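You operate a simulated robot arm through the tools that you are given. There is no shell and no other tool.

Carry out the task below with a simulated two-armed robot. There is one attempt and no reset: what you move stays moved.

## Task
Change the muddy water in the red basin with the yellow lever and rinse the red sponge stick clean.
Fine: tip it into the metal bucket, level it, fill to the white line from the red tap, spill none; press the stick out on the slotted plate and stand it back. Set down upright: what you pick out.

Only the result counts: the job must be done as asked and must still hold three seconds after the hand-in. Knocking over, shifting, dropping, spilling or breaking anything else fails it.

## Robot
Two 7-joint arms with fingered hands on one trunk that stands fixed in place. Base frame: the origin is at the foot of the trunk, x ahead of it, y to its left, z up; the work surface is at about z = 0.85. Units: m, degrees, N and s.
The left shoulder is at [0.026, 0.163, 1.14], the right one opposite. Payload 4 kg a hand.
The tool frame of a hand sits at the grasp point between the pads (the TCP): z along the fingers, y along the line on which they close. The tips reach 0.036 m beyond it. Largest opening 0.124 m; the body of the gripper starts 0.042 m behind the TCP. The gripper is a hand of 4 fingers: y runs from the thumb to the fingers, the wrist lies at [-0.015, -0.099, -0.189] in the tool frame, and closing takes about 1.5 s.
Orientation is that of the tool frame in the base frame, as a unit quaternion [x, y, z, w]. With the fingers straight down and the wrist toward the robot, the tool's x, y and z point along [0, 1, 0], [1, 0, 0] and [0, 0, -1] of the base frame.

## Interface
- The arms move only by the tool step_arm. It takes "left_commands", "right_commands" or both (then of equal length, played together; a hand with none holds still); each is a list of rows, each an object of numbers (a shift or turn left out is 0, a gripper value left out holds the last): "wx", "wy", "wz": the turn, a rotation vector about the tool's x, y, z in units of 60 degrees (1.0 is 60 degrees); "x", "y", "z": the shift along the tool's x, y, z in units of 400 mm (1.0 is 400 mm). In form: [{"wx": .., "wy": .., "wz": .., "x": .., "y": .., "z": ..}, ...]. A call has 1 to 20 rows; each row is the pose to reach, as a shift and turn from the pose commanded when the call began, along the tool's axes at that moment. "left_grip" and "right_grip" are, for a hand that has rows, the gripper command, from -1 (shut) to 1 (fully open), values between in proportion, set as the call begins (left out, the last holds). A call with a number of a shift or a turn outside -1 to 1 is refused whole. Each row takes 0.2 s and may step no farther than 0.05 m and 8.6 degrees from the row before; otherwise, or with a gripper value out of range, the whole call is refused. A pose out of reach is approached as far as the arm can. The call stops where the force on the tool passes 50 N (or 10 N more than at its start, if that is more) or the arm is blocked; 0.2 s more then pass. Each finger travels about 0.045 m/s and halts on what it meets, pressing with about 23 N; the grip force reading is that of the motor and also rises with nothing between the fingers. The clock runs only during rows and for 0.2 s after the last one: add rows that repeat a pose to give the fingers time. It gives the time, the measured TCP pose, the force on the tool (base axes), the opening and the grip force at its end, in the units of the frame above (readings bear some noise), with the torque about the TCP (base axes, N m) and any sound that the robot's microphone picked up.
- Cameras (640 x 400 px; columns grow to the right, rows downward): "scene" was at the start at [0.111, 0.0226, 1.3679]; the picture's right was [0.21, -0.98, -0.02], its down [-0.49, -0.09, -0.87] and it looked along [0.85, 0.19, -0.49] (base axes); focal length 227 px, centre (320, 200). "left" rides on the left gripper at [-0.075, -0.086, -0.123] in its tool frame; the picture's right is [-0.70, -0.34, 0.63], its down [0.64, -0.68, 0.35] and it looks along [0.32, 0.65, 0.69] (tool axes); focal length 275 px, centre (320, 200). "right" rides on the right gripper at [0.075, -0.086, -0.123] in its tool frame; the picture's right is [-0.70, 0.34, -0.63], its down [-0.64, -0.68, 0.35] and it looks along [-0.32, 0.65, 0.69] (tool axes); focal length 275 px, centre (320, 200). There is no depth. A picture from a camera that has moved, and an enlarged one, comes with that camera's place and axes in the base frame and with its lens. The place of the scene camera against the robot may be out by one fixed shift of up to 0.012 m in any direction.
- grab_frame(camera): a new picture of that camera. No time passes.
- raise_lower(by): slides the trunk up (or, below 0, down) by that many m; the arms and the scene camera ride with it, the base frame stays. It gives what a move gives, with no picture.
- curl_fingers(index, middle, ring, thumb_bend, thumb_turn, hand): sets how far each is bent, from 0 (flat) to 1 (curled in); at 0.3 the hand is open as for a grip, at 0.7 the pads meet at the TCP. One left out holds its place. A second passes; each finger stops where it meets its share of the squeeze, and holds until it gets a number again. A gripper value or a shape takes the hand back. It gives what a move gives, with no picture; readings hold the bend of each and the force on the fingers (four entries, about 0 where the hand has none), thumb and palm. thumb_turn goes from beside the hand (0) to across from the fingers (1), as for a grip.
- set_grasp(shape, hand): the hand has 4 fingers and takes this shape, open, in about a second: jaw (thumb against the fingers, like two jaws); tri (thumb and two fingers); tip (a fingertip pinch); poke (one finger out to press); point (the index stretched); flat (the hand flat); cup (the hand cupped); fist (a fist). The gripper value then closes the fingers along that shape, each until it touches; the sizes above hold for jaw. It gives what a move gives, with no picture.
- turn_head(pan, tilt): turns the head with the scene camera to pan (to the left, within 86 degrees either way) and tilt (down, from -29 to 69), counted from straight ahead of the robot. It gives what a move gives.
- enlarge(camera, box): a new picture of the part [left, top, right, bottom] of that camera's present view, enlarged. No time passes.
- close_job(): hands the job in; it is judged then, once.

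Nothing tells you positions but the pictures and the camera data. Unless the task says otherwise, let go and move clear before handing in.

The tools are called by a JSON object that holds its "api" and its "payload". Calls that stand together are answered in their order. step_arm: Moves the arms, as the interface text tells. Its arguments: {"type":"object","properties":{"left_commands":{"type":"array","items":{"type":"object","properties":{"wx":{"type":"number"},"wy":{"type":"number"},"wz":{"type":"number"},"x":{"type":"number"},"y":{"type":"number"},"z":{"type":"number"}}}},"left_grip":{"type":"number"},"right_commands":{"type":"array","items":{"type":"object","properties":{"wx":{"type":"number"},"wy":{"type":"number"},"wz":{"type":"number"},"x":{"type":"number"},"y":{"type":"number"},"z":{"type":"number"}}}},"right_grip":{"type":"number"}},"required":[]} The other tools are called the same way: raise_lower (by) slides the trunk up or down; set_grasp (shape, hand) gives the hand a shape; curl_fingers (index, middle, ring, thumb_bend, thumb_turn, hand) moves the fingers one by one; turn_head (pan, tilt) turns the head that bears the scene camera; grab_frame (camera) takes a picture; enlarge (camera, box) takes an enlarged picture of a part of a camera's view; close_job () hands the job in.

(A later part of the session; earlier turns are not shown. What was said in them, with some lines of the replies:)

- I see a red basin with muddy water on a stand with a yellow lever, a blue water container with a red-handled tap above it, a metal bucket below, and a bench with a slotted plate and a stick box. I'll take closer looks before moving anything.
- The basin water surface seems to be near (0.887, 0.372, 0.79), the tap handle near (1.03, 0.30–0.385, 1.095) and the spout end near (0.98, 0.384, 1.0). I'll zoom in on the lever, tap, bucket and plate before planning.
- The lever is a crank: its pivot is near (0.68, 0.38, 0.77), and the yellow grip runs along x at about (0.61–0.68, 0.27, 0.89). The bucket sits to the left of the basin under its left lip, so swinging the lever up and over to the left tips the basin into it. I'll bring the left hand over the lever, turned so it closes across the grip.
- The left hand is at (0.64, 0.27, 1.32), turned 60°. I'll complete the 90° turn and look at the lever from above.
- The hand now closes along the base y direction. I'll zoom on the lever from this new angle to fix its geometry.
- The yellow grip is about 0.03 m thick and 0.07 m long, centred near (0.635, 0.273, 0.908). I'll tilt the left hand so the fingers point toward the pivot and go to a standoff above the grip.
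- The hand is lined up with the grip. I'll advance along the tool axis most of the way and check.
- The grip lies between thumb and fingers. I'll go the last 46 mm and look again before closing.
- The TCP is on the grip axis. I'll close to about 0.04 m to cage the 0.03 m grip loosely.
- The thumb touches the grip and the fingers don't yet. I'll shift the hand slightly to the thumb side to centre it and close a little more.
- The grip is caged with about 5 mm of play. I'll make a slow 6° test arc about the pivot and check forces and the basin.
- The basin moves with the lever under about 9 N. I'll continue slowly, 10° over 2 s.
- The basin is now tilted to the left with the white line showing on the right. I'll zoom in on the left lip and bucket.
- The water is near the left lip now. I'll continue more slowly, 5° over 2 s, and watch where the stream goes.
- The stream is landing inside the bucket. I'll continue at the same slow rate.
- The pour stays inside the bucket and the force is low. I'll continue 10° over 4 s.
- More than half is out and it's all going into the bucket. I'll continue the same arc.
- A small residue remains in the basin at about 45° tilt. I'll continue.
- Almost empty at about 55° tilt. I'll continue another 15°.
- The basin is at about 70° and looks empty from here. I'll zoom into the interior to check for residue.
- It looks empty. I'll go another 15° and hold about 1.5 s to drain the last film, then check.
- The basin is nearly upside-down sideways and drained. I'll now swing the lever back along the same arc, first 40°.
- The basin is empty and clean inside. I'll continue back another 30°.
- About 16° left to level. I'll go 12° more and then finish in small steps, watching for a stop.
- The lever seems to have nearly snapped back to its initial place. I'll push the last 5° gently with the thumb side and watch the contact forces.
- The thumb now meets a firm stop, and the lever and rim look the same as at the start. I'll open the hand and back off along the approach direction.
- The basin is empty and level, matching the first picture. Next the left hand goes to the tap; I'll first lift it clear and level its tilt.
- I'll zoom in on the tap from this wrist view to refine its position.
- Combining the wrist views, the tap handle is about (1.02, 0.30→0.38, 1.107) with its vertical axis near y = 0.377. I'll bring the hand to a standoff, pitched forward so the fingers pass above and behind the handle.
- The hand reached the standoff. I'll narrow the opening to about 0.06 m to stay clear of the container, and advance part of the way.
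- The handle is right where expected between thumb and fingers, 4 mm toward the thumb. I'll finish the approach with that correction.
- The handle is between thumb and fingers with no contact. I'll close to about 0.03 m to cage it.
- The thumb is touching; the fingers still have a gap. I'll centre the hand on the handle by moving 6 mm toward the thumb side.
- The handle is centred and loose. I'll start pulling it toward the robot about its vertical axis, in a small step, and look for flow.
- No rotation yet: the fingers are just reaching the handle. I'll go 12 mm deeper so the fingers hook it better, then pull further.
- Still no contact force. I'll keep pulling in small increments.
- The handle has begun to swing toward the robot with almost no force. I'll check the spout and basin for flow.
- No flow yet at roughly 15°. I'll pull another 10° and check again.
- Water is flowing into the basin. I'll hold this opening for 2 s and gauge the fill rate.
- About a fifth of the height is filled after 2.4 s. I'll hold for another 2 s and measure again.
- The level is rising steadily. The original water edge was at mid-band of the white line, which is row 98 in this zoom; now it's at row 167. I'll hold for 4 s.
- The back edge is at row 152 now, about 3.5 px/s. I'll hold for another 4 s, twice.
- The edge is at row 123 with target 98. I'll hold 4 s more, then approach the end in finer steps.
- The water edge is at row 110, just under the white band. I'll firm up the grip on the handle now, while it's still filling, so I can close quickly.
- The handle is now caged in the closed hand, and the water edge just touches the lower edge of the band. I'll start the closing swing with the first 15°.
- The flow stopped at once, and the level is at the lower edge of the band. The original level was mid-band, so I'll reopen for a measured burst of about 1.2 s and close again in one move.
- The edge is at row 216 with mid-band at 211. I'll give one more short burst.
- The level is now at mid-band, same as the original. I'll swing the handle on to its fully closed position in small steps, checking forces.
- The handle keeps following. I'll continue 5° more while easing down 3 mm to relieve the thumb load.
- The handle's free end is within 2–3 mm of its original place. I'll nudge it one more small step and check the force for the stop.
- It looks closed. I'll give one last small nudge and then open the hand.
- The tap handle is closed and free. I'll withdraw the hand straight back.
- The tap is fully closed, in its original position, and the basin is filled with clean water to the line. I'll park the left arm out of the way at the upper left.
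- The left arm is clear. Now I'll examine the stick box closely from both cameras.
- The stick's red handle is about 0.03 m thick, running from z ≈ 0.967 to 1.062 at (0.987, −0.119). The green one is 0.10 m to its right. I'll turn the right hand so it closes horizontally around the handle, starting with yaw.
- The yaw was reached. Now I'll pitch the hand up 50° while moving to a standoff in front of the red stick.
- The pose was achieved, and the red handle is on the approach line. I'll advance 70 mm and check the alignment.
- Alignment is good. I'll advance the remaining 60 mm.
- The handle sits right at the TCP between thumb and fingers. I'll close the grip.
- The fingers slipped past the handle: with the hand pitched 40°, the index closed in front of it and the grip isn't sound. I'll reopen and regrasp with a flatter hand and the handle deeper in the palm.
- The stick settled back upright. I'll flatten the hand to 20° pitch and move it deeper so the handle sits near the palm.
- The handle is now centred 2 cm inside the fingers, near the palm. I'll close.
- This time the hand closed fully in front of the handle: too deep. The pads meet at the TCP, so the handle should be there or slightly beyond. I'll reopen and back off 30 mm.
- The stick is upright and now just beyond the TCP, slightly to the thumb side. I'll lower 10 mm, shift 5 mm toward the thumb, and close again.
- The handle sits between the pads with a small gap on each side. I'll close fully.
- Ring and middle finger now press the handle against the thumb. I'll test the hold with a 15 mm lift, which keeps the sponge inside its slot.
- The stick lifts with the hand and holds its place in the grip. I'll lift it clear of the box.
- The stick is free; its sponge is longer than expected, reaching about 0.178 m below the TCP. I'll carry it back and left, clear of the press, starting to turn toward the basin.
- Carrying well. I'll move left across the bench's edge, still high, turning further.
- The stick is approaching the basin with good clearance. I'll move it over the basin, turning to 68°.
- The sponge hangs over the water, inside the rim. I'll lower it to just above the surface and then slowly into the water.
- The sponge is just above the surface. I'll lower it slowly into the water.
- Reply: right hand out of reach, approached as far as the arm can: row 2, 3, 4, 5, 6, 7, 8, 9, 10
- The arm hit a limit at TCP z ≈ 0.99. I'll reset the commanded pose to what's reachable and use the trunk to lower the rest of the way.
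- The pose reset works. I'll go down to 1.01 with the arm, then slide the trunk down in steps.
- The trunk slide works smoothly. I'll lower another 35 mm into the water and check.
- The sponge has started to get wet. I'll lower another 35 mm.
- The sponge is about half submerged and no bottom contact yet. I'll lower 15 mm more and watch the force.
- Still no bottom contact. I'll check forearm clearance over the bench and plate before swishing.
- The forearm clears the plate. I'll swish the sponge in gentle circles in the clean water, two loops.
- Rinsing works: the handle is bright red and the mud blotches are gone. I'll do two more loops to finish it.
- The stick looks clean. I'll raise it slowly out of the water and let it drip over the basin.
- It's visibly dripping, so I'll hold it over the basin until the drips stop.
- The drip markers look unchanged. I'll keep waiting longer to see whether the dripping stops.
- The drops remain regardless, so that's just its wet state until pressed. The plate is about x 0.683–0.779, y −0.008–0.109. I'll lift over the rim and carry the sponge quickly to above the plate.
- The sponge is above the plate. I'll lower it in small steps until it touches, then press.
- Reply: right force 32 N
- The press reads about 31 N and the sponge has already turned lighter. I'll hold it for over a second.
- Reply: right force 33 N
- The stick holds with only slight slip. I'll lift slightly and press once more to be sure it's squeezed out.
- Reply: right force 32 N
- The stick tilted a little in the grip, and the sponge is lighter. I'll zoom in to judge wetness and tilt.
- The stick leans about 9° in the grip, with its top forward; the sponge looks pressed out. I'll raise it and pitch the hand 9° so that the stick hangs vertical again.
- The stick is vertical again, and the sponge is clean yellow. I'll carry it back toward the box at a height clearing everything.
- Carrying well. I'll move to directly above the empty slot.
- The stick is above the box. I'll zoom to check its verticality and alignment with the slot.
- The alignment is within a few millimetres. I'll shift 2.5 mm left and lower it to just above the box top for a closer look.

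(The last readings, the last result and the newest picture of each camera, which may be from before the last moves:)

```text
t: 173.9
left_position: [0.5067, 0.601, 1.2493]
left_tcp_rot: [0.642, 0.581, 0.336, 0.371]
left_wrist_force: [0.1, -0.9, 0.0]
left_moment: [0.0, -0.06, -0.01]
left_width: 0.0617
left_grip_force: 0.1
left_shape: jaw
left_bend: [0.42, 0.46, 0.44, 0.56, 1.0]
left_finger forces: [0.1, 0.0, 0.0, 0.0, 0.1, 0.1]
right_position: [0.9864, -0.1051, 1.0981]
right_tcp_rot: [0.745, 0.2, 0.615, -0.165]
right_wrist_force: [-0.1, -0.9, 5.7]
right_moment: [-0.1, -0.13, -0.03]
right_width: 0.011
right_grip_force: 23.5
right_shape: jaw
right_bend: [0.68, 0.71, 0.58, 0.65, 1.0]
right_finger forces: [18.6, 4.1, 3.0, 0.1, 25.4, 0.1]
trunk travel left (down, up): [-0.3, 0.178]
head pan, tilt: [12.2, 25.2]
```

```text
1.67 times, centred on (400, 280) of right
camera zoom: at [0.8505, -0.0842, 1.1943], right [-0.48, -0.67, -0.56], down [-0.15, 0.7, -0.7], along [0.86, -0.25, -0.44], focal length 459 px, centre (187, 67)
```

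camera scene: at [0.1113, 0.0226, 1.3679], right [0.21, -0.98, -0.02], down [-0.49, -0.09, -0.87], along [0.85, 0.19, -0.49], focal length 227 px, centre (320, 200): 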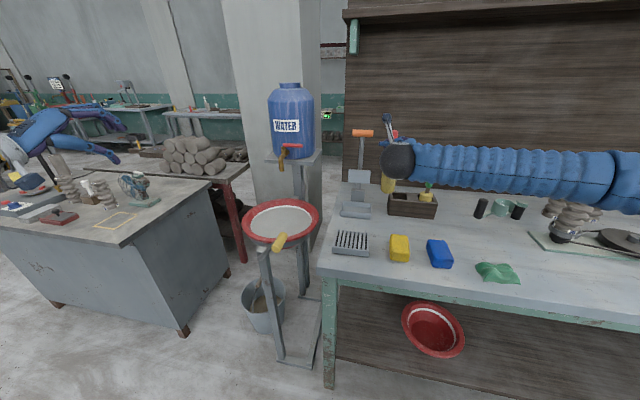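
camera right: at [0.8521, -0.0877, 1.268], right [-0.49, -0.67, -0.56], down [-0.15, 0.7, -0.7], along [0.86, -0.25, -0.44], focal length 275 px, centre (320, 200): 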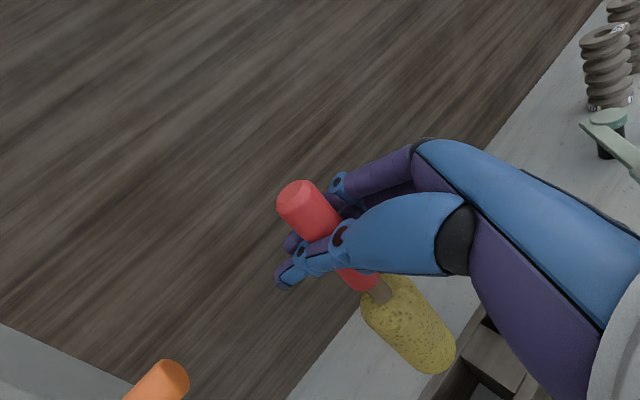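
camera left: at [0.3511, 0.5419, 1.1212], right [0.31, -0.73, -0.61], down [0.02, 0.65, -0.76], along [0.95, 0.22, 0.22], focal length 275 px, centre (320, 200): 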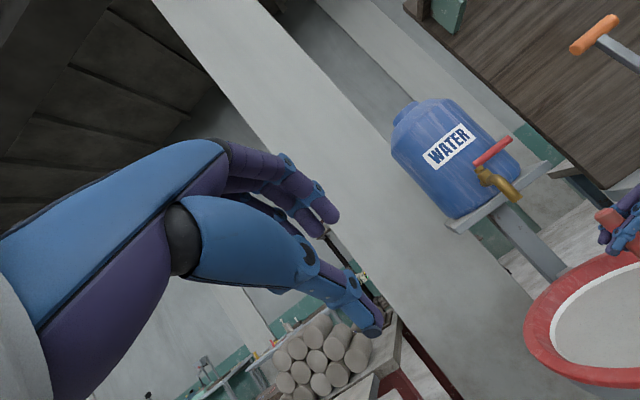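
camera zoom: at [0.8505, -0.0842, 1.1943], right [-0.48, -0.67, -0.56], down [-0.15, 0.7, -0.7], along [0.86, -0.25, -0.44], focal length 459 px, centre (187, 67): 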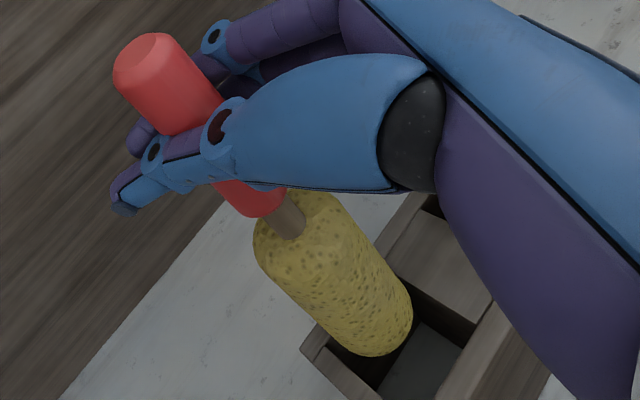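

It touched the slot's rear edge at 5.7 N: the sponge is about 9 mm too far back. I'll raise it 12 mm, shift toward the robot, and re-check.

{"api": "step_arm", "payload": {"right_commands": [{"x": 0.0147, "z": -0.0028}, {"x": 0.0294, "z": -0.0057}, {"x": 0.025, "y": -0.0048, "z": -0.0285}, {"x": 0.025, "y": -0.0048, "z": -0.0285}]}}

{"api": "enlarge", "payload": {"camera": "scene", "box": [380, 150, 430, 220]}}

{"api": "enlarge", "payload": {"camera": "right", "box": [320, 200, 560, 400]}}

```text
t: 174.9
left_position: [0.508, 0.6004, 1.2481]
left_tcp_rot: [0.642, 0.581, 0.335, 0.372]
left_wrist_force: [0.4, 0.7, -0.1]
left_moment: [0.01, 0.03, 0.03]
left_width: 0.0616
left_grip_force: 0.1
left_shape: jaw
left_bend: [0.42, 0.46, 0.44, 0.56, 1.0]
left_finger forces: [0.1, 0.0, 0.0, 0.0, 0.1, 0.1]
right_position: [0.977, -0.1088, 1.1049]
right_tcp_rot: [0.747, 0.2, 0.613, -0.164]
right_wrist_force: [-0.1, -0.7, -1.5]
right_moment: [0.02, 0.01, 0.01]
right_width: 0.011
right_grip_force: 23.0
right_shape: jaw
right_bend: [0.68, 0.71, 0.58, 0.65, 1.0]
right_finger forces: [18.7, 3.9, 2.7, 0.0, 25.6, 0.0]
trunk travel left (down, up): [-0.3, 0.178]
head pan, tilt: [12.2, 25.2]
```

```text
5.71 times, centred on (405, 185) of scene
camera zoom: at [0.1113, 0.0229, 1.3679], right [0.21, -0.98, -0.02], down [-0.49, -0.09, -0.87], along [0.85, 0.19, -0.49], focal length 1299 px, centre (-166, 286)
```

zoom: 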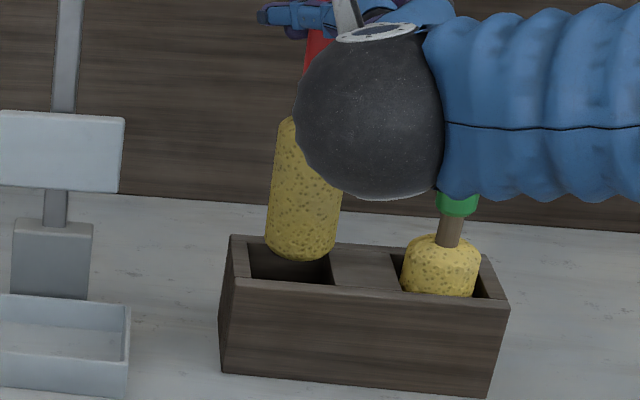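

```text
2.00 times, centred on (440, 300) of right
camera zoom: at [0.8427, -0.0868, 1.2036], right [-0.49, -0.67, -0.56], down [-0.15, 0.7, -0.7], along [0.86, -0.25, -0.44], focal length 551 px, centre (80, 0)
```

zoom: 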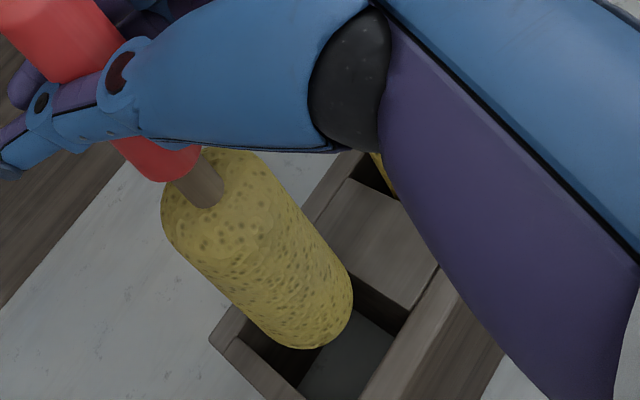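

The views disagree slightly on the remaining offset, so I'll probe gently: lower in small steps and read where contact forces act.

{"api": "step_arm", "payload": {"right_commands": [{"x": -0.0123, "z": 0.0024}, {"x": -0.0245, "z": 0.0048}, {"x": -0.0368, "z": 0.0072}]}}

{"api": "enlarge", "payload": {"camera": "scene", "box": [380, 150, 430, 220]}}

{"api": "enlarge", "payload": {"camera": "right", "box": [320, 200, 560, 400]}}

```text
t: 175.7
left_position: [0.5056, 0.6011, 1.2491]
left_tcp_rot: [0.642, 0.581, 0.336, 0.372]
left_wrist_force: [0.2, -0.8, 1.0]
left_moment: [0.01, 0.02, -0.02]
left_width: 0.0615
left_grip_force: 0.1
left_shape: jaw
left_bend: [0.42, 0.46, 0.44, 0.56, 1.0]
left_finger forces: [0.0, 0.0, 0.0, 0.0, 0.0, 0.1]
right_position: [0.9761, -0.1078, 1.0961]
right_tcp_rot: [0.744, 0.2, 0.615, -0.165]
right_wrist_force: [-0.3, 0.6, 13.9]
right_moment: [-0.16, -0.25, 0.0]
right_width: 0.0111
right_grip_force: 23.3
right_shape: jaw
right_bend: [0.68, 0.71, 0.58, 0.65, 1.0]
right_finger forces: [18.4, 4.2, 3.3, 0.0, 25.8, 0.1]
trunk travel left (down, up): [-0.3, 0.178]
head pan, tilt: [12.2, 25.2]
```

```text
5.71 times, centred on (405, 185) of scene
camera zoom: at [0.1093, 0.0232, 1.3684], right [0.21, -0.98, -0.02], down [-0.48, -0.09, -0.87], along [0.85, 0.19, -0.49], focal length 1299 px, centre (-166, 286)
```

zoom: 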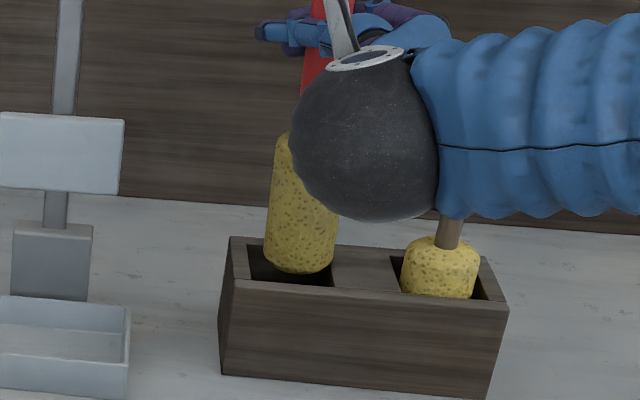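

```text
2.00 times, centred on (440, 300) of right
camera zoom: at [0.8408, -0.0867, 1.1926], right [-0.48, -0.67, -0.56], down [-0.15, 0.7, -0.7], along [0.86, -0.25, -0.44], focal length 551 px, centre (80, 0)
```

zoom: 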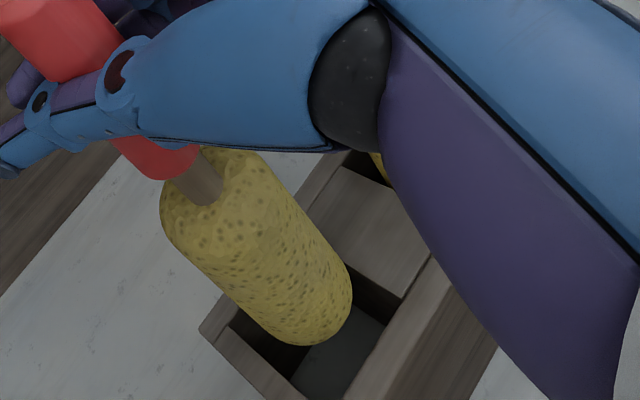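

Contact is again on the rear wall, and the front of the slot is open. I'll lift slightly, shift 9 mm toward the robot and 3 mm left, and try lowering again.

{"api": "step_arm", "payload": {"right_commands": [{"x": 0.0221, "z": -0.0043}, {"x": 0.0442, "z": -0.0086}, {"x": 0.0412, "y": -0.0178, "z": -0.024}, {"x": 0.0412, "y": -0.0178, "z": -0.024}]}}

{"api": "step_arm", "payload": {"right_commands": [{"x": -0.0123, "z": 0.0024}, {"x": -0.0245, "z": 0.0048}, {"x": -0.0368, "z": 0.0072}, {"x": -0.0442, "z": 0.0086}]}}

{"api": "enlarge", "payload": {"camera": "scene", "box": [380, 150, 430, 220]}}

{"api": "enlarge", "payload": {"camera": "right", "box": [320, 200, 560, 400]}}

```text
t: 176.7
left_position: [0.5064, 0.6001, 1.2493]
left_tcp_rot: [0.642, 0.581, 0.335, 0.371]
left_wrist_force: [-0.2, -0.5, 0.2]
left_moment: [-0.02, -0.01, -0.01]
left_width: 0.0619
left_grip_force: 0.0
left_shape: jaw
left_bend: [0.42, 0.46, 0.44, 0.56, 1.0]
left_finger forces: [0.1, 0.0, 0.0, 0.0, 0.0, 0.0]
right_position: [0.9668, -0.1059, 1.1094]
right_tcp_rot: [0.746, 0.2, 0.614, -0.165]
right_wrist_force: [-0.5, -0.1, -1.4]
right_moment: [-0.01, 0.0, -0.01]
right_width: 0.0111
right_grip_force: 22.4
right_shape: jaw
right_bend: [0.68, 0.71, 0.58, 0.65, 1.0]
right_finger forces: [18.6, 3.8, 2.8, 0.1, 25.5, 0.1]
trunk travel left (down, up): [-0.3, 0.178]
head pan, tilt: [12.2, 25.2]
```

```text
t: 177.7
left_position: [0.5073, 0.6013, 1.2479]
left_tcp_rot: [0.642, 0.581, 0.335, 0.371]
left_wrist_force: [-0.6, -0.8, -0.1]
left_moment: [-0.01, -0.02, 0.01]
left_width: 0.0619
left_grip_force: 0.1
left_shape: jaw
left_bend: [0.42, 0.46, 0.44, 0.56, 1.0]
left_finger forces: [0.0, 0.0, 0.1, 0.0, 0.1, 0.0]
right_position: [0.9679, -0.1059, 1.0914]
right_tcp_rot: [0.746, 0.199, 0.614, -0.165]
right_wrist_force: [-1.2, 0.5, -0.9]
right_moment: [-0.01, 0.0, -0.01]
right_width: 0.0112
right_grip_force: 23.5
right_shape: jaw
right_bend: [0.68, 0.71, 0.58, 0.65, 1.0]
right_finger forces: [18.6, 3.7, 2.8, 0.0, 25.4, 0.1]
trunk travel left (down, up): [-0.3, 0.178]
head pan, tilt: [12.2, 25.2]
```

```text
5.71 times, centred on (405, 185) of scene
camera zoom: at [0.111, 0.0228, 1.3679], right [0.21, -0.98, -0.02], down [-0.49, -0.09, -0.87], along [0.85, 0.19, -0.49], focal length 1299 px, centre (-166, 286)
```

zoom: 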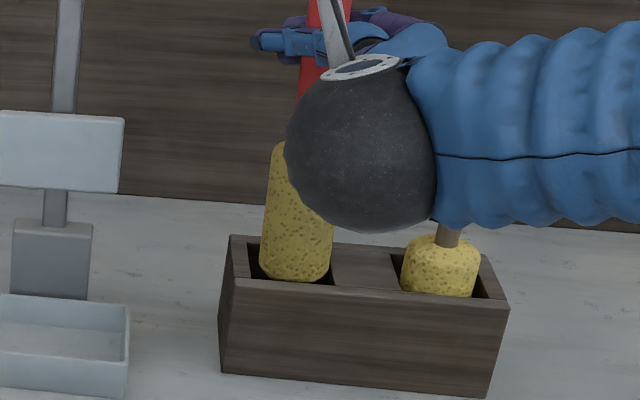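

```text
2.00 times, centred on (440, 300) of right
camera zoom: at [0.8339, -0.084, 1.1888], right [-0.49, -0.67, -0.56], down [-0.15, 0.7, -0.7], along [0.86, -0.25, -0.44], focal length 551 px, centre (80, 0)
```

zoom: 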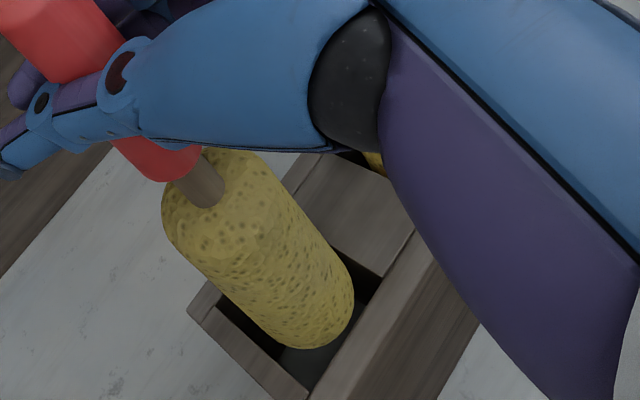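

It's entering the slot without contact. I'll continue lowering in 20 mm steps with force checks.

{"api": "step_arm", "payload": {"right_commands": [{"x": -0.0123, "z": 0.0024}, {"x": -0.0245, "z": 0.0048}, {"x": -0.0368, "z": 0.0072}, {"x": -0.0491, "z": 0.0095}]}}

{"api": "enlarge", "payload": {"camera": "scene", "box": [380, 150, 430, 220]}}

{"api": "enlarge", "payload": {"camera": "right", "box": [320, 200, 560, 400]}}

```text
t: 178.7
left_position: [0.5067, 0.6013, 1.2487]
left_tcp_rot: [0.642, 0.581, 0.335, 0.371]
left_wrist_force: [0.2, 0.4, -0.1]
left_moment: [-0.03, 0.0, 0.02]
left_width: 0.0617
left_grip_force: 0.0
left_shape: jaw
left_bend: [0.42, 0.46, 0.44, 0.56, 1.0]
left_finger forces: [0.0, 0.0, 0.0, 0.0, 0.1, 0.0]
right_position: [0.9681, -0.1051, 1.0718]
right_tcp_rot: [0.746, 0.2, 0.614, -0.165]
right_wrist_force: [0.1, 0.7, -1.2]
right_moment: [0.03, -0.01, -0.01]
right_width: 0.0109
right_grip_force: 22.9
right_shape: jaw
right_bend: [0.68, 0.71, 0.58, 0.65, 1.0]
right_finger forces: [18.5, 3.8, 2.8, 0.0, 25.6, 0.0]
trunk travel left (down, up): [-0.3, 0.178]
head pan, tilt: [12.2, 25.2]
```

```text
5.71 times, centred on (405, 185) of scene
camera zoom: at [0.111, 0.0228, 1.3679], right [0.21, -0.98, -0.02], down [-0.49, -0.09, -0.87], along [0.85, 0.19, -0.49], focal length 1299 px, centre (-166, 286)
```

zoom: 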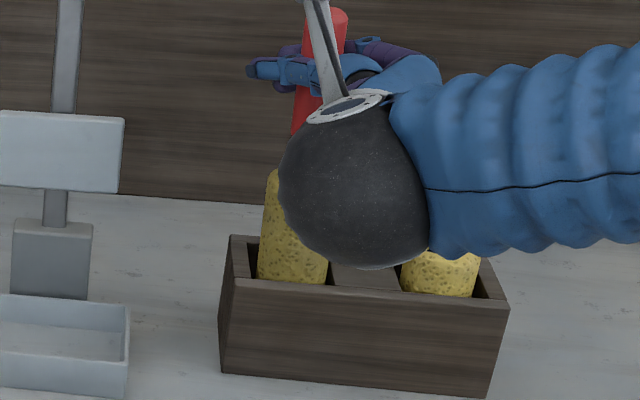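

```text
2.00 times, centred on (440, 300) of right
camera zoom: at [0.8333, -0.0838, 1.1691], right [-0.49, -0.67, -0.56], down [-0.15, 0.7, -0.7], along [0.86, -0.25, -0.44], focal length 551 px, centre (80, 0)
```

zoom: 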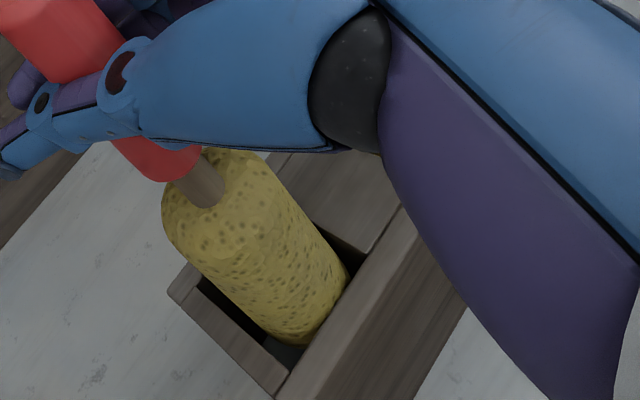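

It's inside. It's a bit close to the front wall, so I'll add 3 mm rearward and continue down.

{"api": "step_arm", "payload": {"right_commands": [{"x": -0.0111, "y": 0.0038, "z": 0.0088}, {"x": -0.0233, "y": 0.0038, "z": 0.0112}, {"x": -0.0356, "y": 0.0038, "z": 0.0136}, {"x": -0.0479, "y": 0.0038, "z": 0.0159}, {"x": -0.0601, "y": 0.0038, "z": 0.0183}]}}

{"api": "enlarge", "payload": {"camera": "scene", "box": [380, 150, 430, 220]}}

{"api": "enlarge", "payload": {"camera": "right", "box": [320, 200, 560, 400]}}

```text
t: 179.9
left_position: [0.5073, 0.6009, 1.2487]
left_tcp_rot: [0.642, 0.581, 0.336, 0.371]
left_wrist_force: [-0.5, 0.2, -0.1]
left_moment: [-0.02, -0.03, 0.03]
left_width: 0.0621
left_grip_force: 0.0
left_shape: jaw
left_bend: [0.42, 0.46, 0.44, 0.56, 1.0]
left_finger forces: [0.0, 0.0, 0.0, 0.1, 0.0, 0.1]
right_position: [0.9717, -0.104, 1.0477]
right_tcp_rot: [0.746, 0.2, 0.614, -0.165]
right_wrist_force: [-0.4, 0.9, -0.3]
right_moment: [0.03, 0.03, 0.01]
right_width: 0.0111
right_grip_force: 23.3
right_shape: jaw
right_bend: [0.68, 0.71, 0.58, 0.65, 1.0]
right_finger forces: [18.6, 3.8, 2.8, 0.0, 25.4, 0.1]
trunk travel left (down, up): [-0.3, 0.178]
head pan, tilt: [12.2, 25.2]
```

```text
5.71 times, centred on (405, 185) of scene
camera zoom: at [0.1111, 0.023, 1.3679], right [0.21, -0.98, -0.02], down [-0.49, -0.09, -0.87], along [0.85, 0.19, -0.49], focal length 1299 px, centre (-166, 286)
```

zoom: 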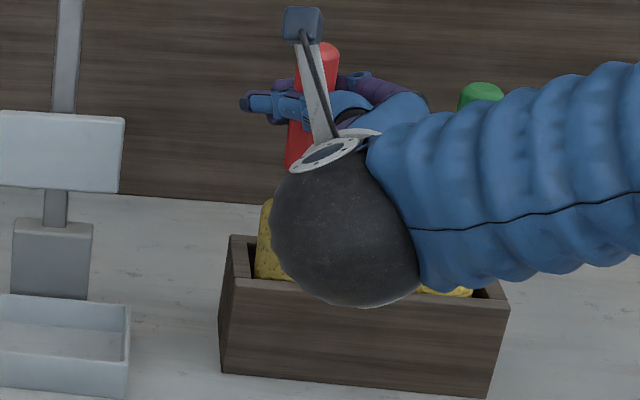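

```text
2.00 times, centred on (440, 300) of right
camera zoom: at [0.8369, -0.0831, 1.144], right [-0.49, -0.67, -0.56], down [-0.15, 0.7, -0.7], along [0.86, -0.25, -0.44], focal length 551 px, centre (80, 0)
```

zoom: 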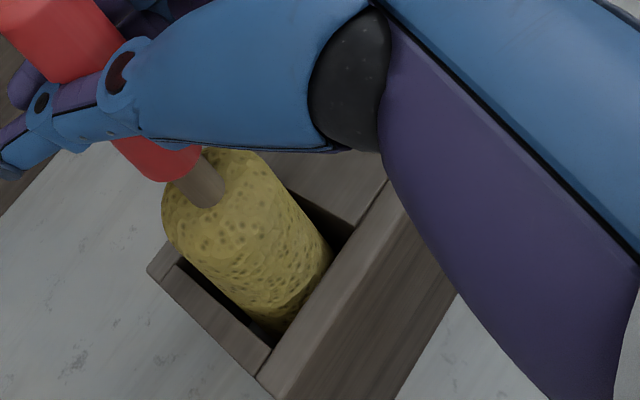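

Going in smoothly. I'll lower the rest until it rests on the slot floor.

{"api": "step_arm", "payload": {"right_commands": [{"x": -0.0123, "z": 0.0024}, {"x": -0.0245, "z": 0.0048}, {"x": -0.0368, "z": 0.0072}, {"x": -0.0491, "z": 0.0095}]}}

{"api": "enlarge", "payload": {"camera": "right", "box": [260, 160, 560, 400]}}

```text
t: 180.9
left_position: [0.5074, 0.6011, 1.2495]
left_tcp_rot: [0.642, 0.581, 0.335, 0.371]
left_wrist_force: [-0.4, 0.0, 0.6]
left_moment: [-0.01, 0.01, -0.01]
left_width: 0.0619
left_grip_force: 0.2
left_shape: jaw
left_bend: [0.42, 0.46, 0.44, 0.56, 1.0]
left_finger forces: [0.1, 0.1, 0.0, 0.0, 0.0, 0.1]
right_position: [0.9717, -0.1045, 1.0262]
right_tcp_rot: [0.746, 0.199, 0.614, -0.164]
right_wrist_force: [-0.1, -0.4, -0.4]
right_moment: [0.04, -0.02, 0.0]
right_width: 0.0107
right_grip_force: 23.2
right_shape: jaw
right_bend: [0.68, 0.71, 0.58, 0.65, 1.0]
right_finger forces: [18.6, 3.9, 2.7, 0.0, 25.4, 0.0]
trunk travel left (down, up): [-0.3, 0.178]
head pan, tilt: [12.2, 25.2]
```

```text
1.67 times, centred on (410, 280) of right
camera zoom: at [0.837, -0.0838, 1.1243], right [-0.49, -0.67, -0.56], down [-0.15, 0.7, -0.7], along [0.86, -0.25, -0.44], focal length 459 px, centre (170, 67)
```

zoom: 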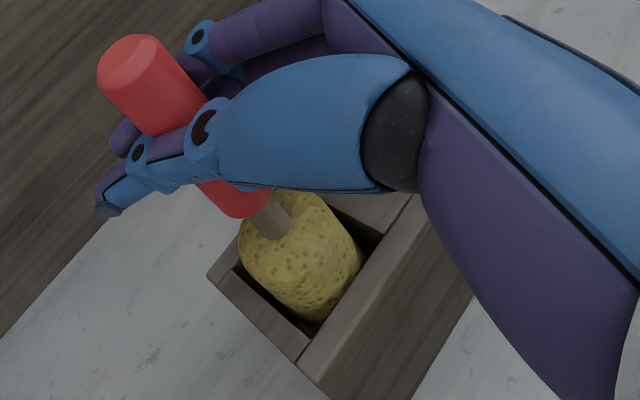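

Almost at the floor. I'll go down 5 mm at a time until the force shows contact.

{"api": "step_arm", "payload": {"right_commands": [{"x": -0.0074, "z": 0.0014}, {"x": -0.0147, "z": 0.0029}]}}

{"api": "step_arm", "payload": {"right_commands": [{"x": -0.0074, "z": 0.0014}, {"x": -0.0147, "z": 0.0029}]}}

```text
t: 181.5
left_position: [0.5063, 0.5999, 1.2492]
left_tcp_rot: [0.642, 0.581, 0.335, 0.372]
left_wrist_force: [-0.1, -0.4, -0.6]
left_moment: [0.01, -0.02, 0.03]
left_width: 0.0616
left_grip_force: 0.1
left_shape: jaw
left_bend: [0.42, 0.46, 0.44, 0.56, 1.0]
left_finger forces: [0.0, 0.1, 0.0, 0.1, 0.0, 0.0]
right_position: [0.9708, -0.1057, 1.0231]
right_tcp_rot: [0.745, 0.199, 0.615, -0.165]
right_wrist_force: [1.2, -1.0, 9.6]
right_moment: [-0.14, -0.11, -0.01]
right_width: 0.0111
right_grip_force: 23.4
right_shape: jaw
right_bend: [0.68, 0.71, 0.58, 0.65, 1.0]
right_finger forces: [19.2, 4.0, 2.8, 0.0, 24.5, 0.1]
trunk travel left (down, up): [-0.3, 0.178]
head pan, tilt: [12.2, 25.2]
```

```text
t: 182.1
left_position: [0.505, 0.6007, 1.2504]
left_tcp_rot: [0.641, 0.581, 0.336, 0.372]
left_wrist_force: [0.1, 0.3, -0.1]
left_moment: [-0.02, 0.01, -0.02]
left_width: 0.0617
left_grip_force: 0.1
left_shape: jaw
left_bend: [0.42, 0.46, 0.44, 0.56, 1.0]
left_finger forces: [0.0, 0.0, 0.0, 0.1, 0.0, 0.0]
right_position: [0.9707, -0.1064, 1.0215]
right_tcp_rot: [0.744, 0.199, 0.617, -0.164]
right_wrist_force: [3.0, -2.4, 29.0]
right_moment: [-0.32, -0.47, 0.06]
right_width: 0.0109
right_grip_force: 23.2
right_shape: jaw
right_bend: [0.67, 0.71, 0.58, 0.65, 0.99]
right_finger forces: [20.7, 4.9, 3.9, 0.1, 23.7, 0.0]
trunk travel left (down, up): [-0.3, 0.178]
head pan, tilt: [12.2, 25.2]
```

The stick rests on the slot floor. I'll relieve the pressing force and then open the hand.

{"api": "step_arm", "payload": {"right_commands": [{"x": 0.0123, "z": -0.0024}, {"x": 0.0221, "z": -0.0043}, {"x": 0.0221, "z": -0.0043}]}}

```text
t: 182.9
left_position: [0.5065, 0.6018, 1.2494]
left_tcp_rot: [0.642, 0.581, 0.335, 0.371]
left_wrist_force: [-0.1, -0.8, 0.6]
left_moment: [0.01, 0.0, 0.01]
left_width: 0.0616
left_grip_force: 0.0
left_shape: jaw
left_bend: [0.42, 0.46, 0.44, 0.56, 1.0]
left_finger forces: [0.0, 0.0, 0.0, 0.0, 0.1, 0.0]
right_position: [0.9714, -0.1045, 1.0223]
right_tcp_rot: [0.746, 0.2, 0.613, -0.164]
right_wrist_force: [0.6, -0.2, 9.1]
right_moment: [-0.08, -0.16, 0.01]
right_width: 0.0109
right_grip_force: 23.1
right_shape: jaw
right_bend: [0.68, 0.71, 0.58, 0.65, 1.0]
right_finger forces: [19.3, 4.4, 3.5, 0.0, 25.3, 0.1]
trunk travel left (down, up): [-0.3, 0.178]
head pan, tilt: [12.2, 25.2]
```

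{"api": "step_arm", "payload": {"right_commands": [{"x": 0.0074, "z": -0.0014}, {"x": 0.0086, "z": -0.0017}]}}

{"api": "step_arm", "payload": {"right_commands": [{"z": 0}, {"z": 0}, {"z": 0}, {"z": 0}, {"z": 0}], "right_grip": -0.3}}

{"api": "grab_frame", "payload": {"camera": "right"}}

{"api": "enlarge", "payload": {"camera": "scene", "box": [380, 130, 440, 220]}}

```text
t: 183.5
left_position: [0.5076, 0.6019, 1.2489]
left_tcp_rot: [0.641, 0.582, 0.335, 0.37]
left_wrist_force: [0.2, -0.3, -0.1]
left_moment: [0.02, -0.02, -0.01]
left_width: 0.0619
left_grip_force: 0.1
left_shape: jaw
left_bend: [0.42, 0.46, 0.44, 0.56, 1.0]
left_finger forces: [0.0, 0.0, 0.0, 0.1, 0.0, 0.0]
right_position: [0.971, -0.1047, 1.026]
right_tcp_rot: [0.746, 0.2, 0.613, -0.165]
right_wrist_force: [0.1, -0.7, -0.9]
right_moment: [-0.04, -0.03, -0.05]
right_width: 0.0106
right_grip_force: 23.2
right_shape: jaw
right_bend: [0.68, 0.71, 0.58, 0.65, 1.0]
right_finger forces: [19.0, 3.8, 3.0, 0.0, 26.0, 0.1]
trunk travel left (down, up): [-0.3, 0.178]
head pan, tilt: [12.2, 25.2]
```

```text
t: 184.7
left_position: [0.5068, 0.6021, 1.249]
left_tcp_rot: [0.642, 0.581, 0.335, 0.371]
left_wrist_force: [0.8, 0.3, 0.3]
left_moment: [0.01, 0.0, 0.01]
left_width: 0.0621
left_grip_force: 0.0
left_shape: jaw
left_bend: [0.42, 0.46, 0.44, 0.56, 1.0]
left_finger forces: [0.1, 0.0, 0.0, 0.0, 0.0, 0.0]
right_position: [0.9707, -0.1043, 1.0279]
right_tcp_rot: [0.746, 0.2, 0.614, -0.164]
right_wrist_force: [1.3, 0.1, 0.5]
right_moment: [-0.03, -0.04, -0.01]
right_width: 0.0432
right_grip_force: 0.1
right_shape: jaw
right_bend: [0.49, 0.52, 0.51, 0.6, 1.0]
right_finger forces: [0.1, 0.1, 0.1, 0.0, 0.0, 0.0]
trunk travel left (down, up): [-0.3, 0.178]
head pan, tilt: [12.2, 25.2]
```

```text
taken
camera right: at [0.8363, -0.0839, 1.1249], right [-0.49, -0.67, -0.56], down [-0.15, 0.7, -0.7], along [0.86, -0.25, -0.44], focal length 275 px, centre (320, 200)
```

right: 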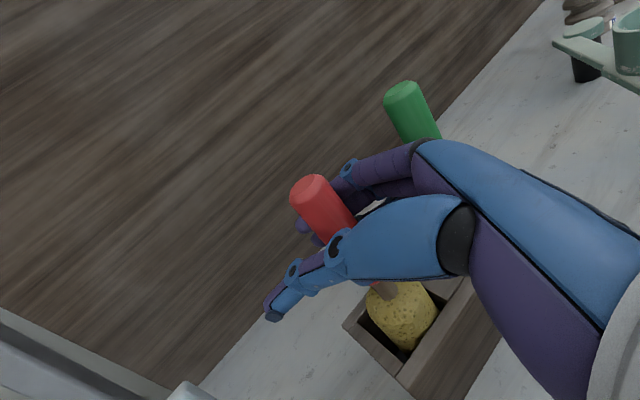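

```text
4.44 times, centred on (410, 175) of scene
camera zoom: at [0.1109, 0.0228, 1.368], right [0.21, -0.98, -0.02], down [-0.49, -0.09, -0.87], along [0.85, 0.19, -0.49], focal length 1010 px, centre (-80, 311)
```

zoom: 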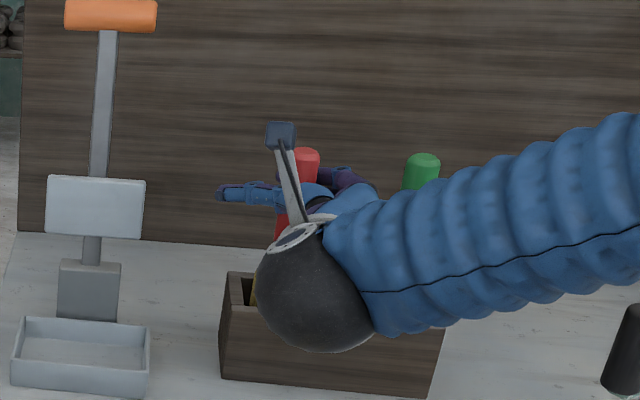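

The stick stands in its slot. I'll open wider and withdraw the hand straight back.

{"api": "step_arm", "payload": {"right_commands": [{"z": 0}, {"z": 0}, {"z": 0}, {"z": 0}, {"z": 0}], "right_grip": 0.3}}

{"api": "step_arm", "payload": {"right_commands": [{"z": -0.03}, {"z": -0.06}, {"z": -0.1}, {"z": -0.14}, {"z": -0.2}, {"z": -0.26}, {"z": -0.33}, {"z": -0.4}]}}

{"api": "grab_frame", "payload": {"camera": "right"}}

{"api": "enlarge", "payload": {"camera": "scene", "box": [370, 130, 450, 220]}}

```text
t: 185.9
left_position: [0.508, 0.6008, 1.2492]
left_tcp_rot: [0.642, 0.581, 0.335, 0.371]
left_wrist_force: [-0.5, 0.2, 0.6]
left_moment: [-0.02, -0.02, -0.02]
left_width: 0.0616
left_grip_force: 0.1
left_shape: jaw
left_bend: [0.42, 0.46, 0.44, 0.56, 1.0]
left_finger forces: [0.0, 0.0, 0.1, 0.0, 0.1, 0.1]
right_position: [0.9713, -0.106, 1.0265]
right_tcp_rot: [0.745, 0.2, 0.614, -0.165]
right_wrist_force: [-0.1, -0.2, -0.4]
right_moment: [0.0, -0.01, 0.02]
right_width: 0.0803
right_grip_force: 0.0
right_shape: jaw
right_bend: [0.36, 0.4, 0.38, 0.52, 0.99]
right_finger forces: [0.0, 0.0, 0.0, 0.0, 0.0, 0.0]
trunk travel left (down, up): [-0.3, 0.178]
head pan, tilt: [12.2, 25.2]
```

```text
t: 187.7
left_position: [0.5071, 0.6017, 1.249]
left_tcp_rot: [0.641, 0.582, 0.337, 0.37]
left_wrist_force: [0.4, 0.3, -0.4]
left_moment: [0.02, 0.03, 0.01]
left_width: 0.0618
left_grip_force: 0.1
left_shape: jaw
left_bend: [0.42, 0.46, 0.44, 0.56, 1.0]
left_finger forces: [0.0, 0.1, 0.0, 0.0, 0.0, 0.1]
right_position: [0.8363, -0.1707, 1.0692]
right_tcp_rot: [0.752, 0.193, 0.609, -0.161]
right_wrist_force: [0.0, 0.5, -0.7]
right_moment: [-0.03, -0.03, -0.01]
right_width: 0.0804
right_grip_force: 0.1
right_shape: jaw
right_bend: [0.36, 0.4, 0.38, 0.52, 0.99]
right_finger forces: [0.0, 0.0, 0.0, 0.0, 0.0, 0.1]
right hand out of reach, approached as far as the arm can: row 6, 7, 8
trunk travel left (down, up): [-0.3, 0.178]
head pan, tilt: [12.2, 25.2]
```

```text
taken
camera right: at [0.7038, -0.1473, 1.1688], right [-0.5, -0.66, -0.55], down [-0.16, 0.7, -0.7], along [0.85, -0.27, -0.46], focal length 275 px, centre (320, 200)
```

right: 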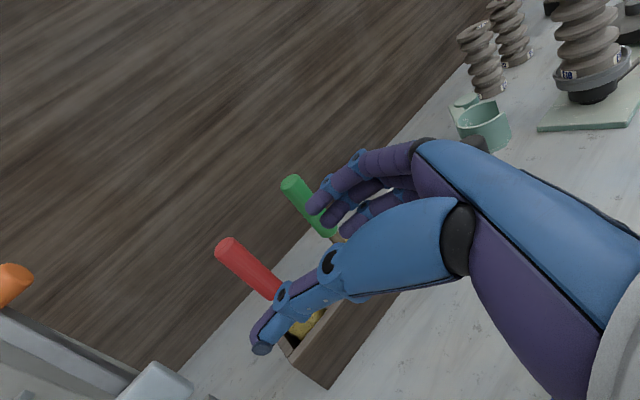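

```text
4.44 times, centred on (410, 175) of scene
camera zoom: at [0.1101, 0.0222, 1.3681], right [0.21, -0.98, -0.02], down [-0.48, -0.09, -0.87], along [0.85, 0.19, -0.49], focal length 1010 px, centre (-80, 311)
```

zoom: 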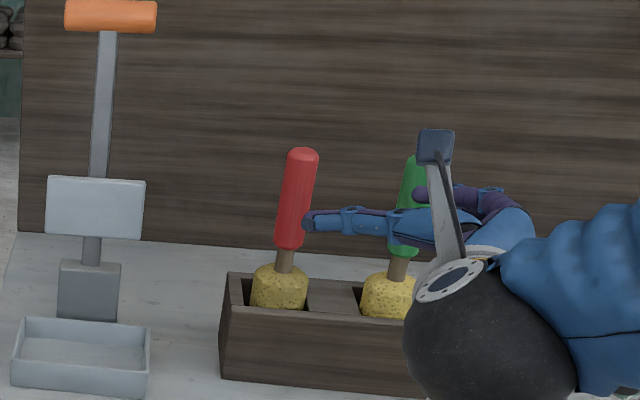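

The red stick stands upright and clean in its slot. I'll raise the right hand and move it clear.

{"api": "step_arm", "payload": {"right_commands": [{"x": 0.0795, "y": 0.0228, "z": -0.059}, {"x": 0.159, "y": 0.0456, "z": -0.118}, {"x": 0.2385, "y": 0.0684, "z": -0.177}, {"x": 0.318, "y": 0.0912, "z": -0.236}, {"x": 0.3975, "y": 0.114, "z": -0.295}]}}

{"api": "grab_frame", "payload": {"camera": "scene"}}

{"api": "enlarge", "payload": {"camera": "scene", "box": [220, 180, 400, 280]}}

{"api": "enlarge", "payload": {"camera": "scene", "box": [220, 250, 380, 370]}}

{"api": "enlarge", "payload": {"camera": "scene", "box": [370, 140, 450, 230]}}

{"api": "enlarge", "payload": {"camera": "scene", "box": [230, 190, 330, 260]}}

```text
t: 188.9
left_position: [0.5059, 0.5999, 1.2493]
left_tcp_rot: [0.642, 0.581, 0.336, 0.371]
left_wrist_force: [0.2, 0.1, -0.3]
left_moment: [0.03, 0.0, 0.04]
left_width: 0.0618
left_grip_force: 0.1
left_shape: jaw
left_bend: [0.42, 0.46, 0.44, 0.56, 1.0]
left_finger forces: [0.0, 0.1, 0.0, 0.1, 0.0, 0.1]
right_position: [0.7853, -0.2559, 1.2473]
right_tcp_rot: [0.746, 0.199, 0.614, -0.167]
right_wrist_force: [0.0, 0.4, -0.9]
right_moment: [-0.01, 0.02, -0.02]
right_width: 0.0804
right_grip_force: 0.0
right_shape: jaw
right_bend: [0.36, 0.4, 0.38, 0.52, 0.99]
right_finger forces: [0.0, 0.1, 0.1, 0.1, 0.0, 0.0]
trunk travel left (down, up): [-0.3, 0.178]
head pan, tilt: [12.2, 25.2]
```

```text
taken
camera scene: at [0.1105, 0.0218, 1.368], right [0.21, -0.98, -0.02], down [-0.49, -0.09, -0.87], along [0.85, 0.19, -0.49], focal length 227 px, centre (320, 200)
```

scene: 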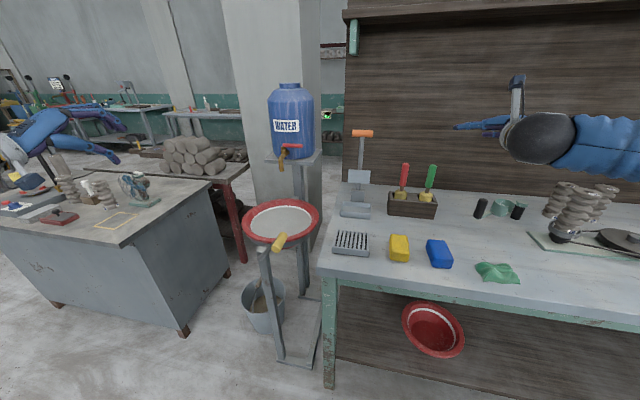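

```text
3.56 times, centred on (310, 230) of scene
camera zoom: at [0.1105, 0.0218, 1.368], right [0.21, -0.98, -0.02], down [-0.49, -0.09, -0.87], along [0.85, 0.19, -0.49], focal length 808 px, centre (356, 93)
```

zoom: 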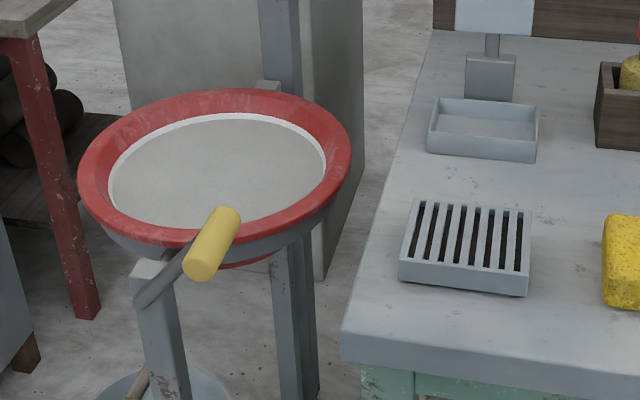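

```text
3.33 times, centred on (300, 310) of scene
camera zoom: at [0.1105, 0.0218, 1.368], right [0.21, -0.98, -0.02], down [-0.49, -0.09, -0.87], along [0.85, 0.19, -0.49], focal length 758 px, centre (387, -167)
```

zoom: 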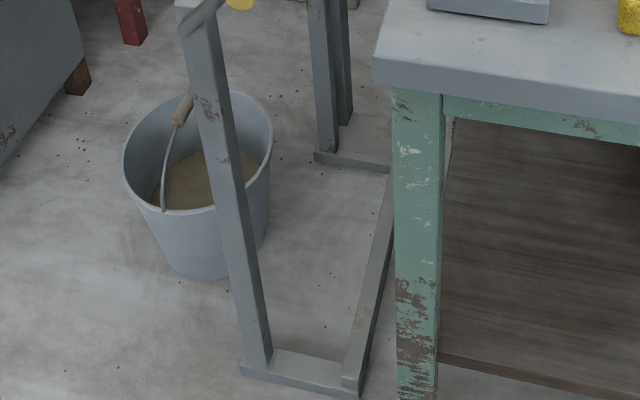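

```text
4.44 times, centred on (410, 185) of scene
camera zoom: at [0.1105, 0.0218, 1.368], right [0.21, -0.98, -0.02], down [-0.49, -0.09, -0.87], along [0.85, 0.19, -0.49], focal length 1010 px, centre (-80, 267)
```

zoom: 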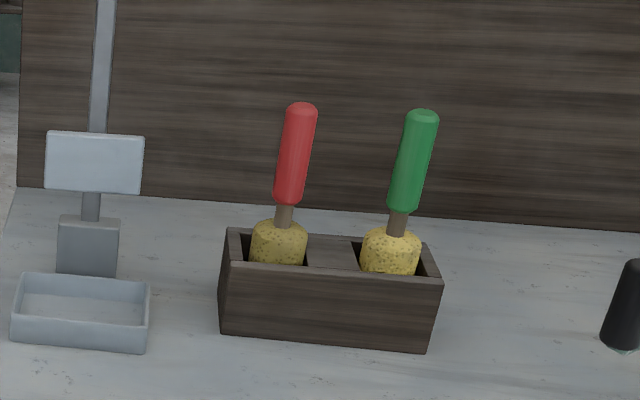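

```text
5.71 times, centred on (280, 225) of scene
camera zoom: at [0.1105, 0.0218, 1.368], right [0.21, -0.98, -0.02], down [-0.49, -0.09, -0.87], along [0.85, 0.19, -0.49], focal length 1299 px, centre (549, 57)
```

zoom: 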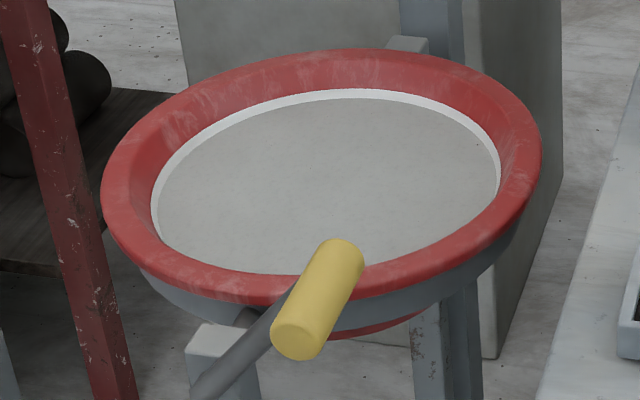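

All looks in order. I'll compare the two sponges closely to judge whether the red one is clean and pressed out enough.

{"api": "enlarge", "payload": {"camera": "scene", "box": [385, 185, 440, 215]}}

{"api": "grab_frame", "payload": {"camera": "right"}}

{"api": "enlarge", "payload": {"camera": "scene", "box": [325, 225, 375, 260]}}

```text
11.64 times, centred on (412, 200) of scene
camera zoom: at [0.1105, 0.0218, 1.368], right [0.21, -0.98, -0.02], down [-0.49, -0.09, -0.87], along [0.85, 0.19, -0.49], focal length 2646 px, centre (-756, 200)
```

zoom: 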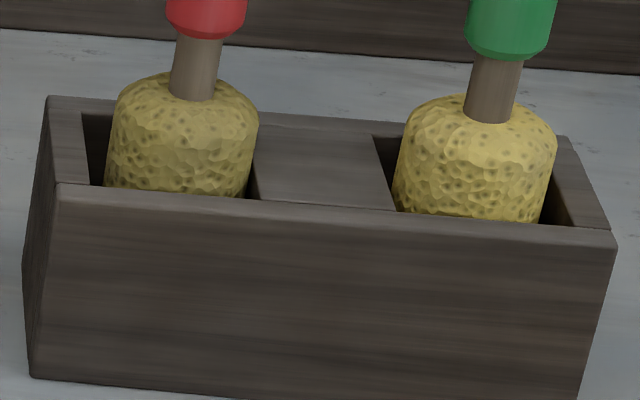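

```text
taken
camera right: at [0.6513, -0.2336, 1.346], right [-0.49, -0.67, -0.56], down [-0.15, 0.7, -0.7], along [0.86, -0.25, -0.44], focal length 275 px, centre (320, 200)
```

right: 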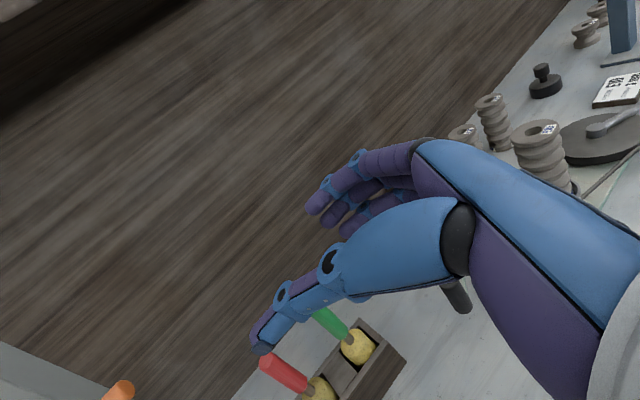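

```text
11.43 times, centred on (350, 242) of scene
camera zoom: at [0.1105, 0.0218, 1.368], right [0.21, -0.98, -0.02], down [-0.49, -0.09, -0.87], along [0.85, 0.19, -0.49], focal length 2598 px, centre (-23, -286)
```

zoom: 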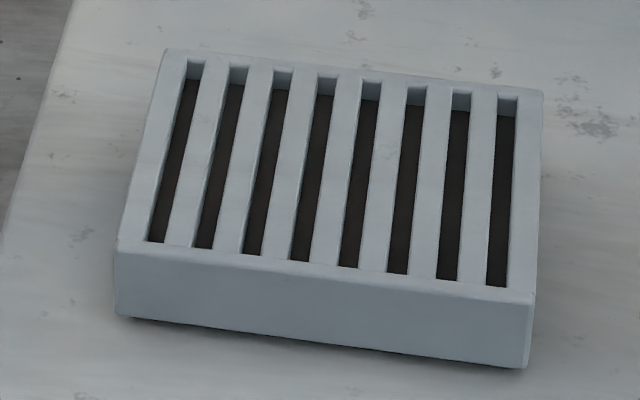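

The sponge is clean, maybe slightly damper-looking than the green one. I'll zoom tightly on both to compare the shades.

{"api": "enlarge", "payload": {"camera": "scene", "box": [394, 193, 406, 202]}}

{"api": "enlarge", "payload": {"camera": "scene", "box": [419, 195, 431, 204]}}

```text
16.00 times, centred on (400, 198) of scene
camera zoom: at [0.1105, 0.0218, 1.368], right [0.21, -0.98, -0.02], down [-0.49, -0.09, -0.87], along [0.85, 0.19, -0.49], focal length 3638 px, centre (-960, 240)
```

zoom: 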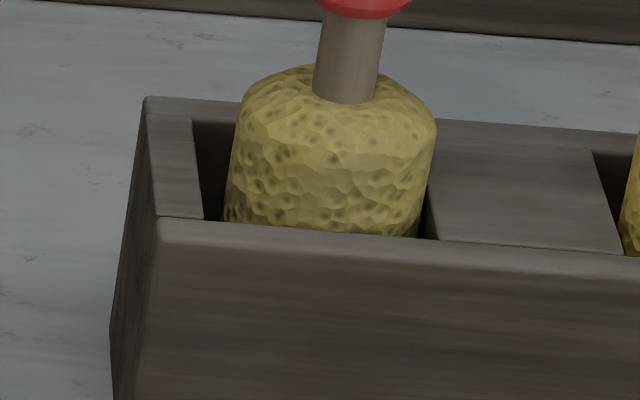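

```text
16.00 times, centred on (425, 200) of scene
camera zoom: at [0.1105, 0.0218, 1.368], right [0.21, -0.98, -0.02], down [-0.49, -0.09, -0.87], along [0.85, 0.19, -0.49], focal length 3638 px, centre (-1360, 208)
```

zoom: 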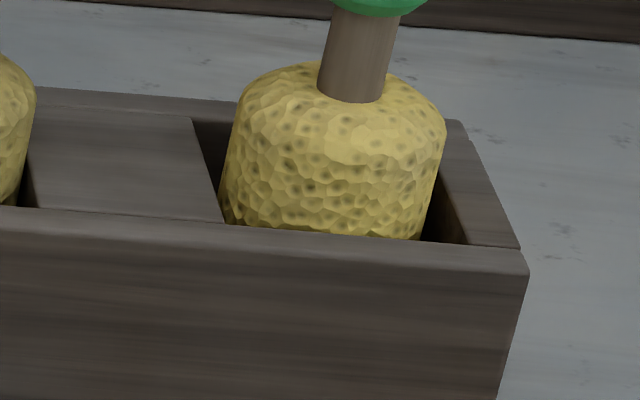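

Everything is in its final state: the basin is level and filled to the white line with clean water, the tap is closed, the muddy water is in the bucket, and the clean, pressed-out stick stands upright in its slot. Both hands are empty and clear, so I'm handing in.

{"api": "close_job", "payload": {}}

```text
The job is handed in.
```

I changed the basin's water, rinsed and pressed out the red sponge stick, and handed the job in. I don't have the verdict on it.

- **Basin:** I tipped it with the yellow lever into the metal bucket, and all of the stream I could see landed inside. It then went back to level against its stop. I refilled it from the red tap to the middle of the white line, which was the original level, and closed the tap fully.
- **Stick:** I swished it in the clean water until the mud was gone from the handle and sponge. I pressed it twice on the slotted plate at about 31 N and stood it upright in its own slot.
- **Arms:** Both hands are empty and clear of everything.

Three things I can't fully rule out:

- **Dampness:** The red sponge still looks slightly darker than the green stick's, so it may be a little damp.
- **Drips:** The soaked sponge was still dripping when I carried it from the basin to the plate. I crossed the gap quickly and saw no marks on the floor or bench, but a stray drop is possible.
- **Contact with the box:** When putting the stick back, the sponge bumped the slot's rear edge twice (about 6 N and 14 N) before it went in. The box did not appear to move.
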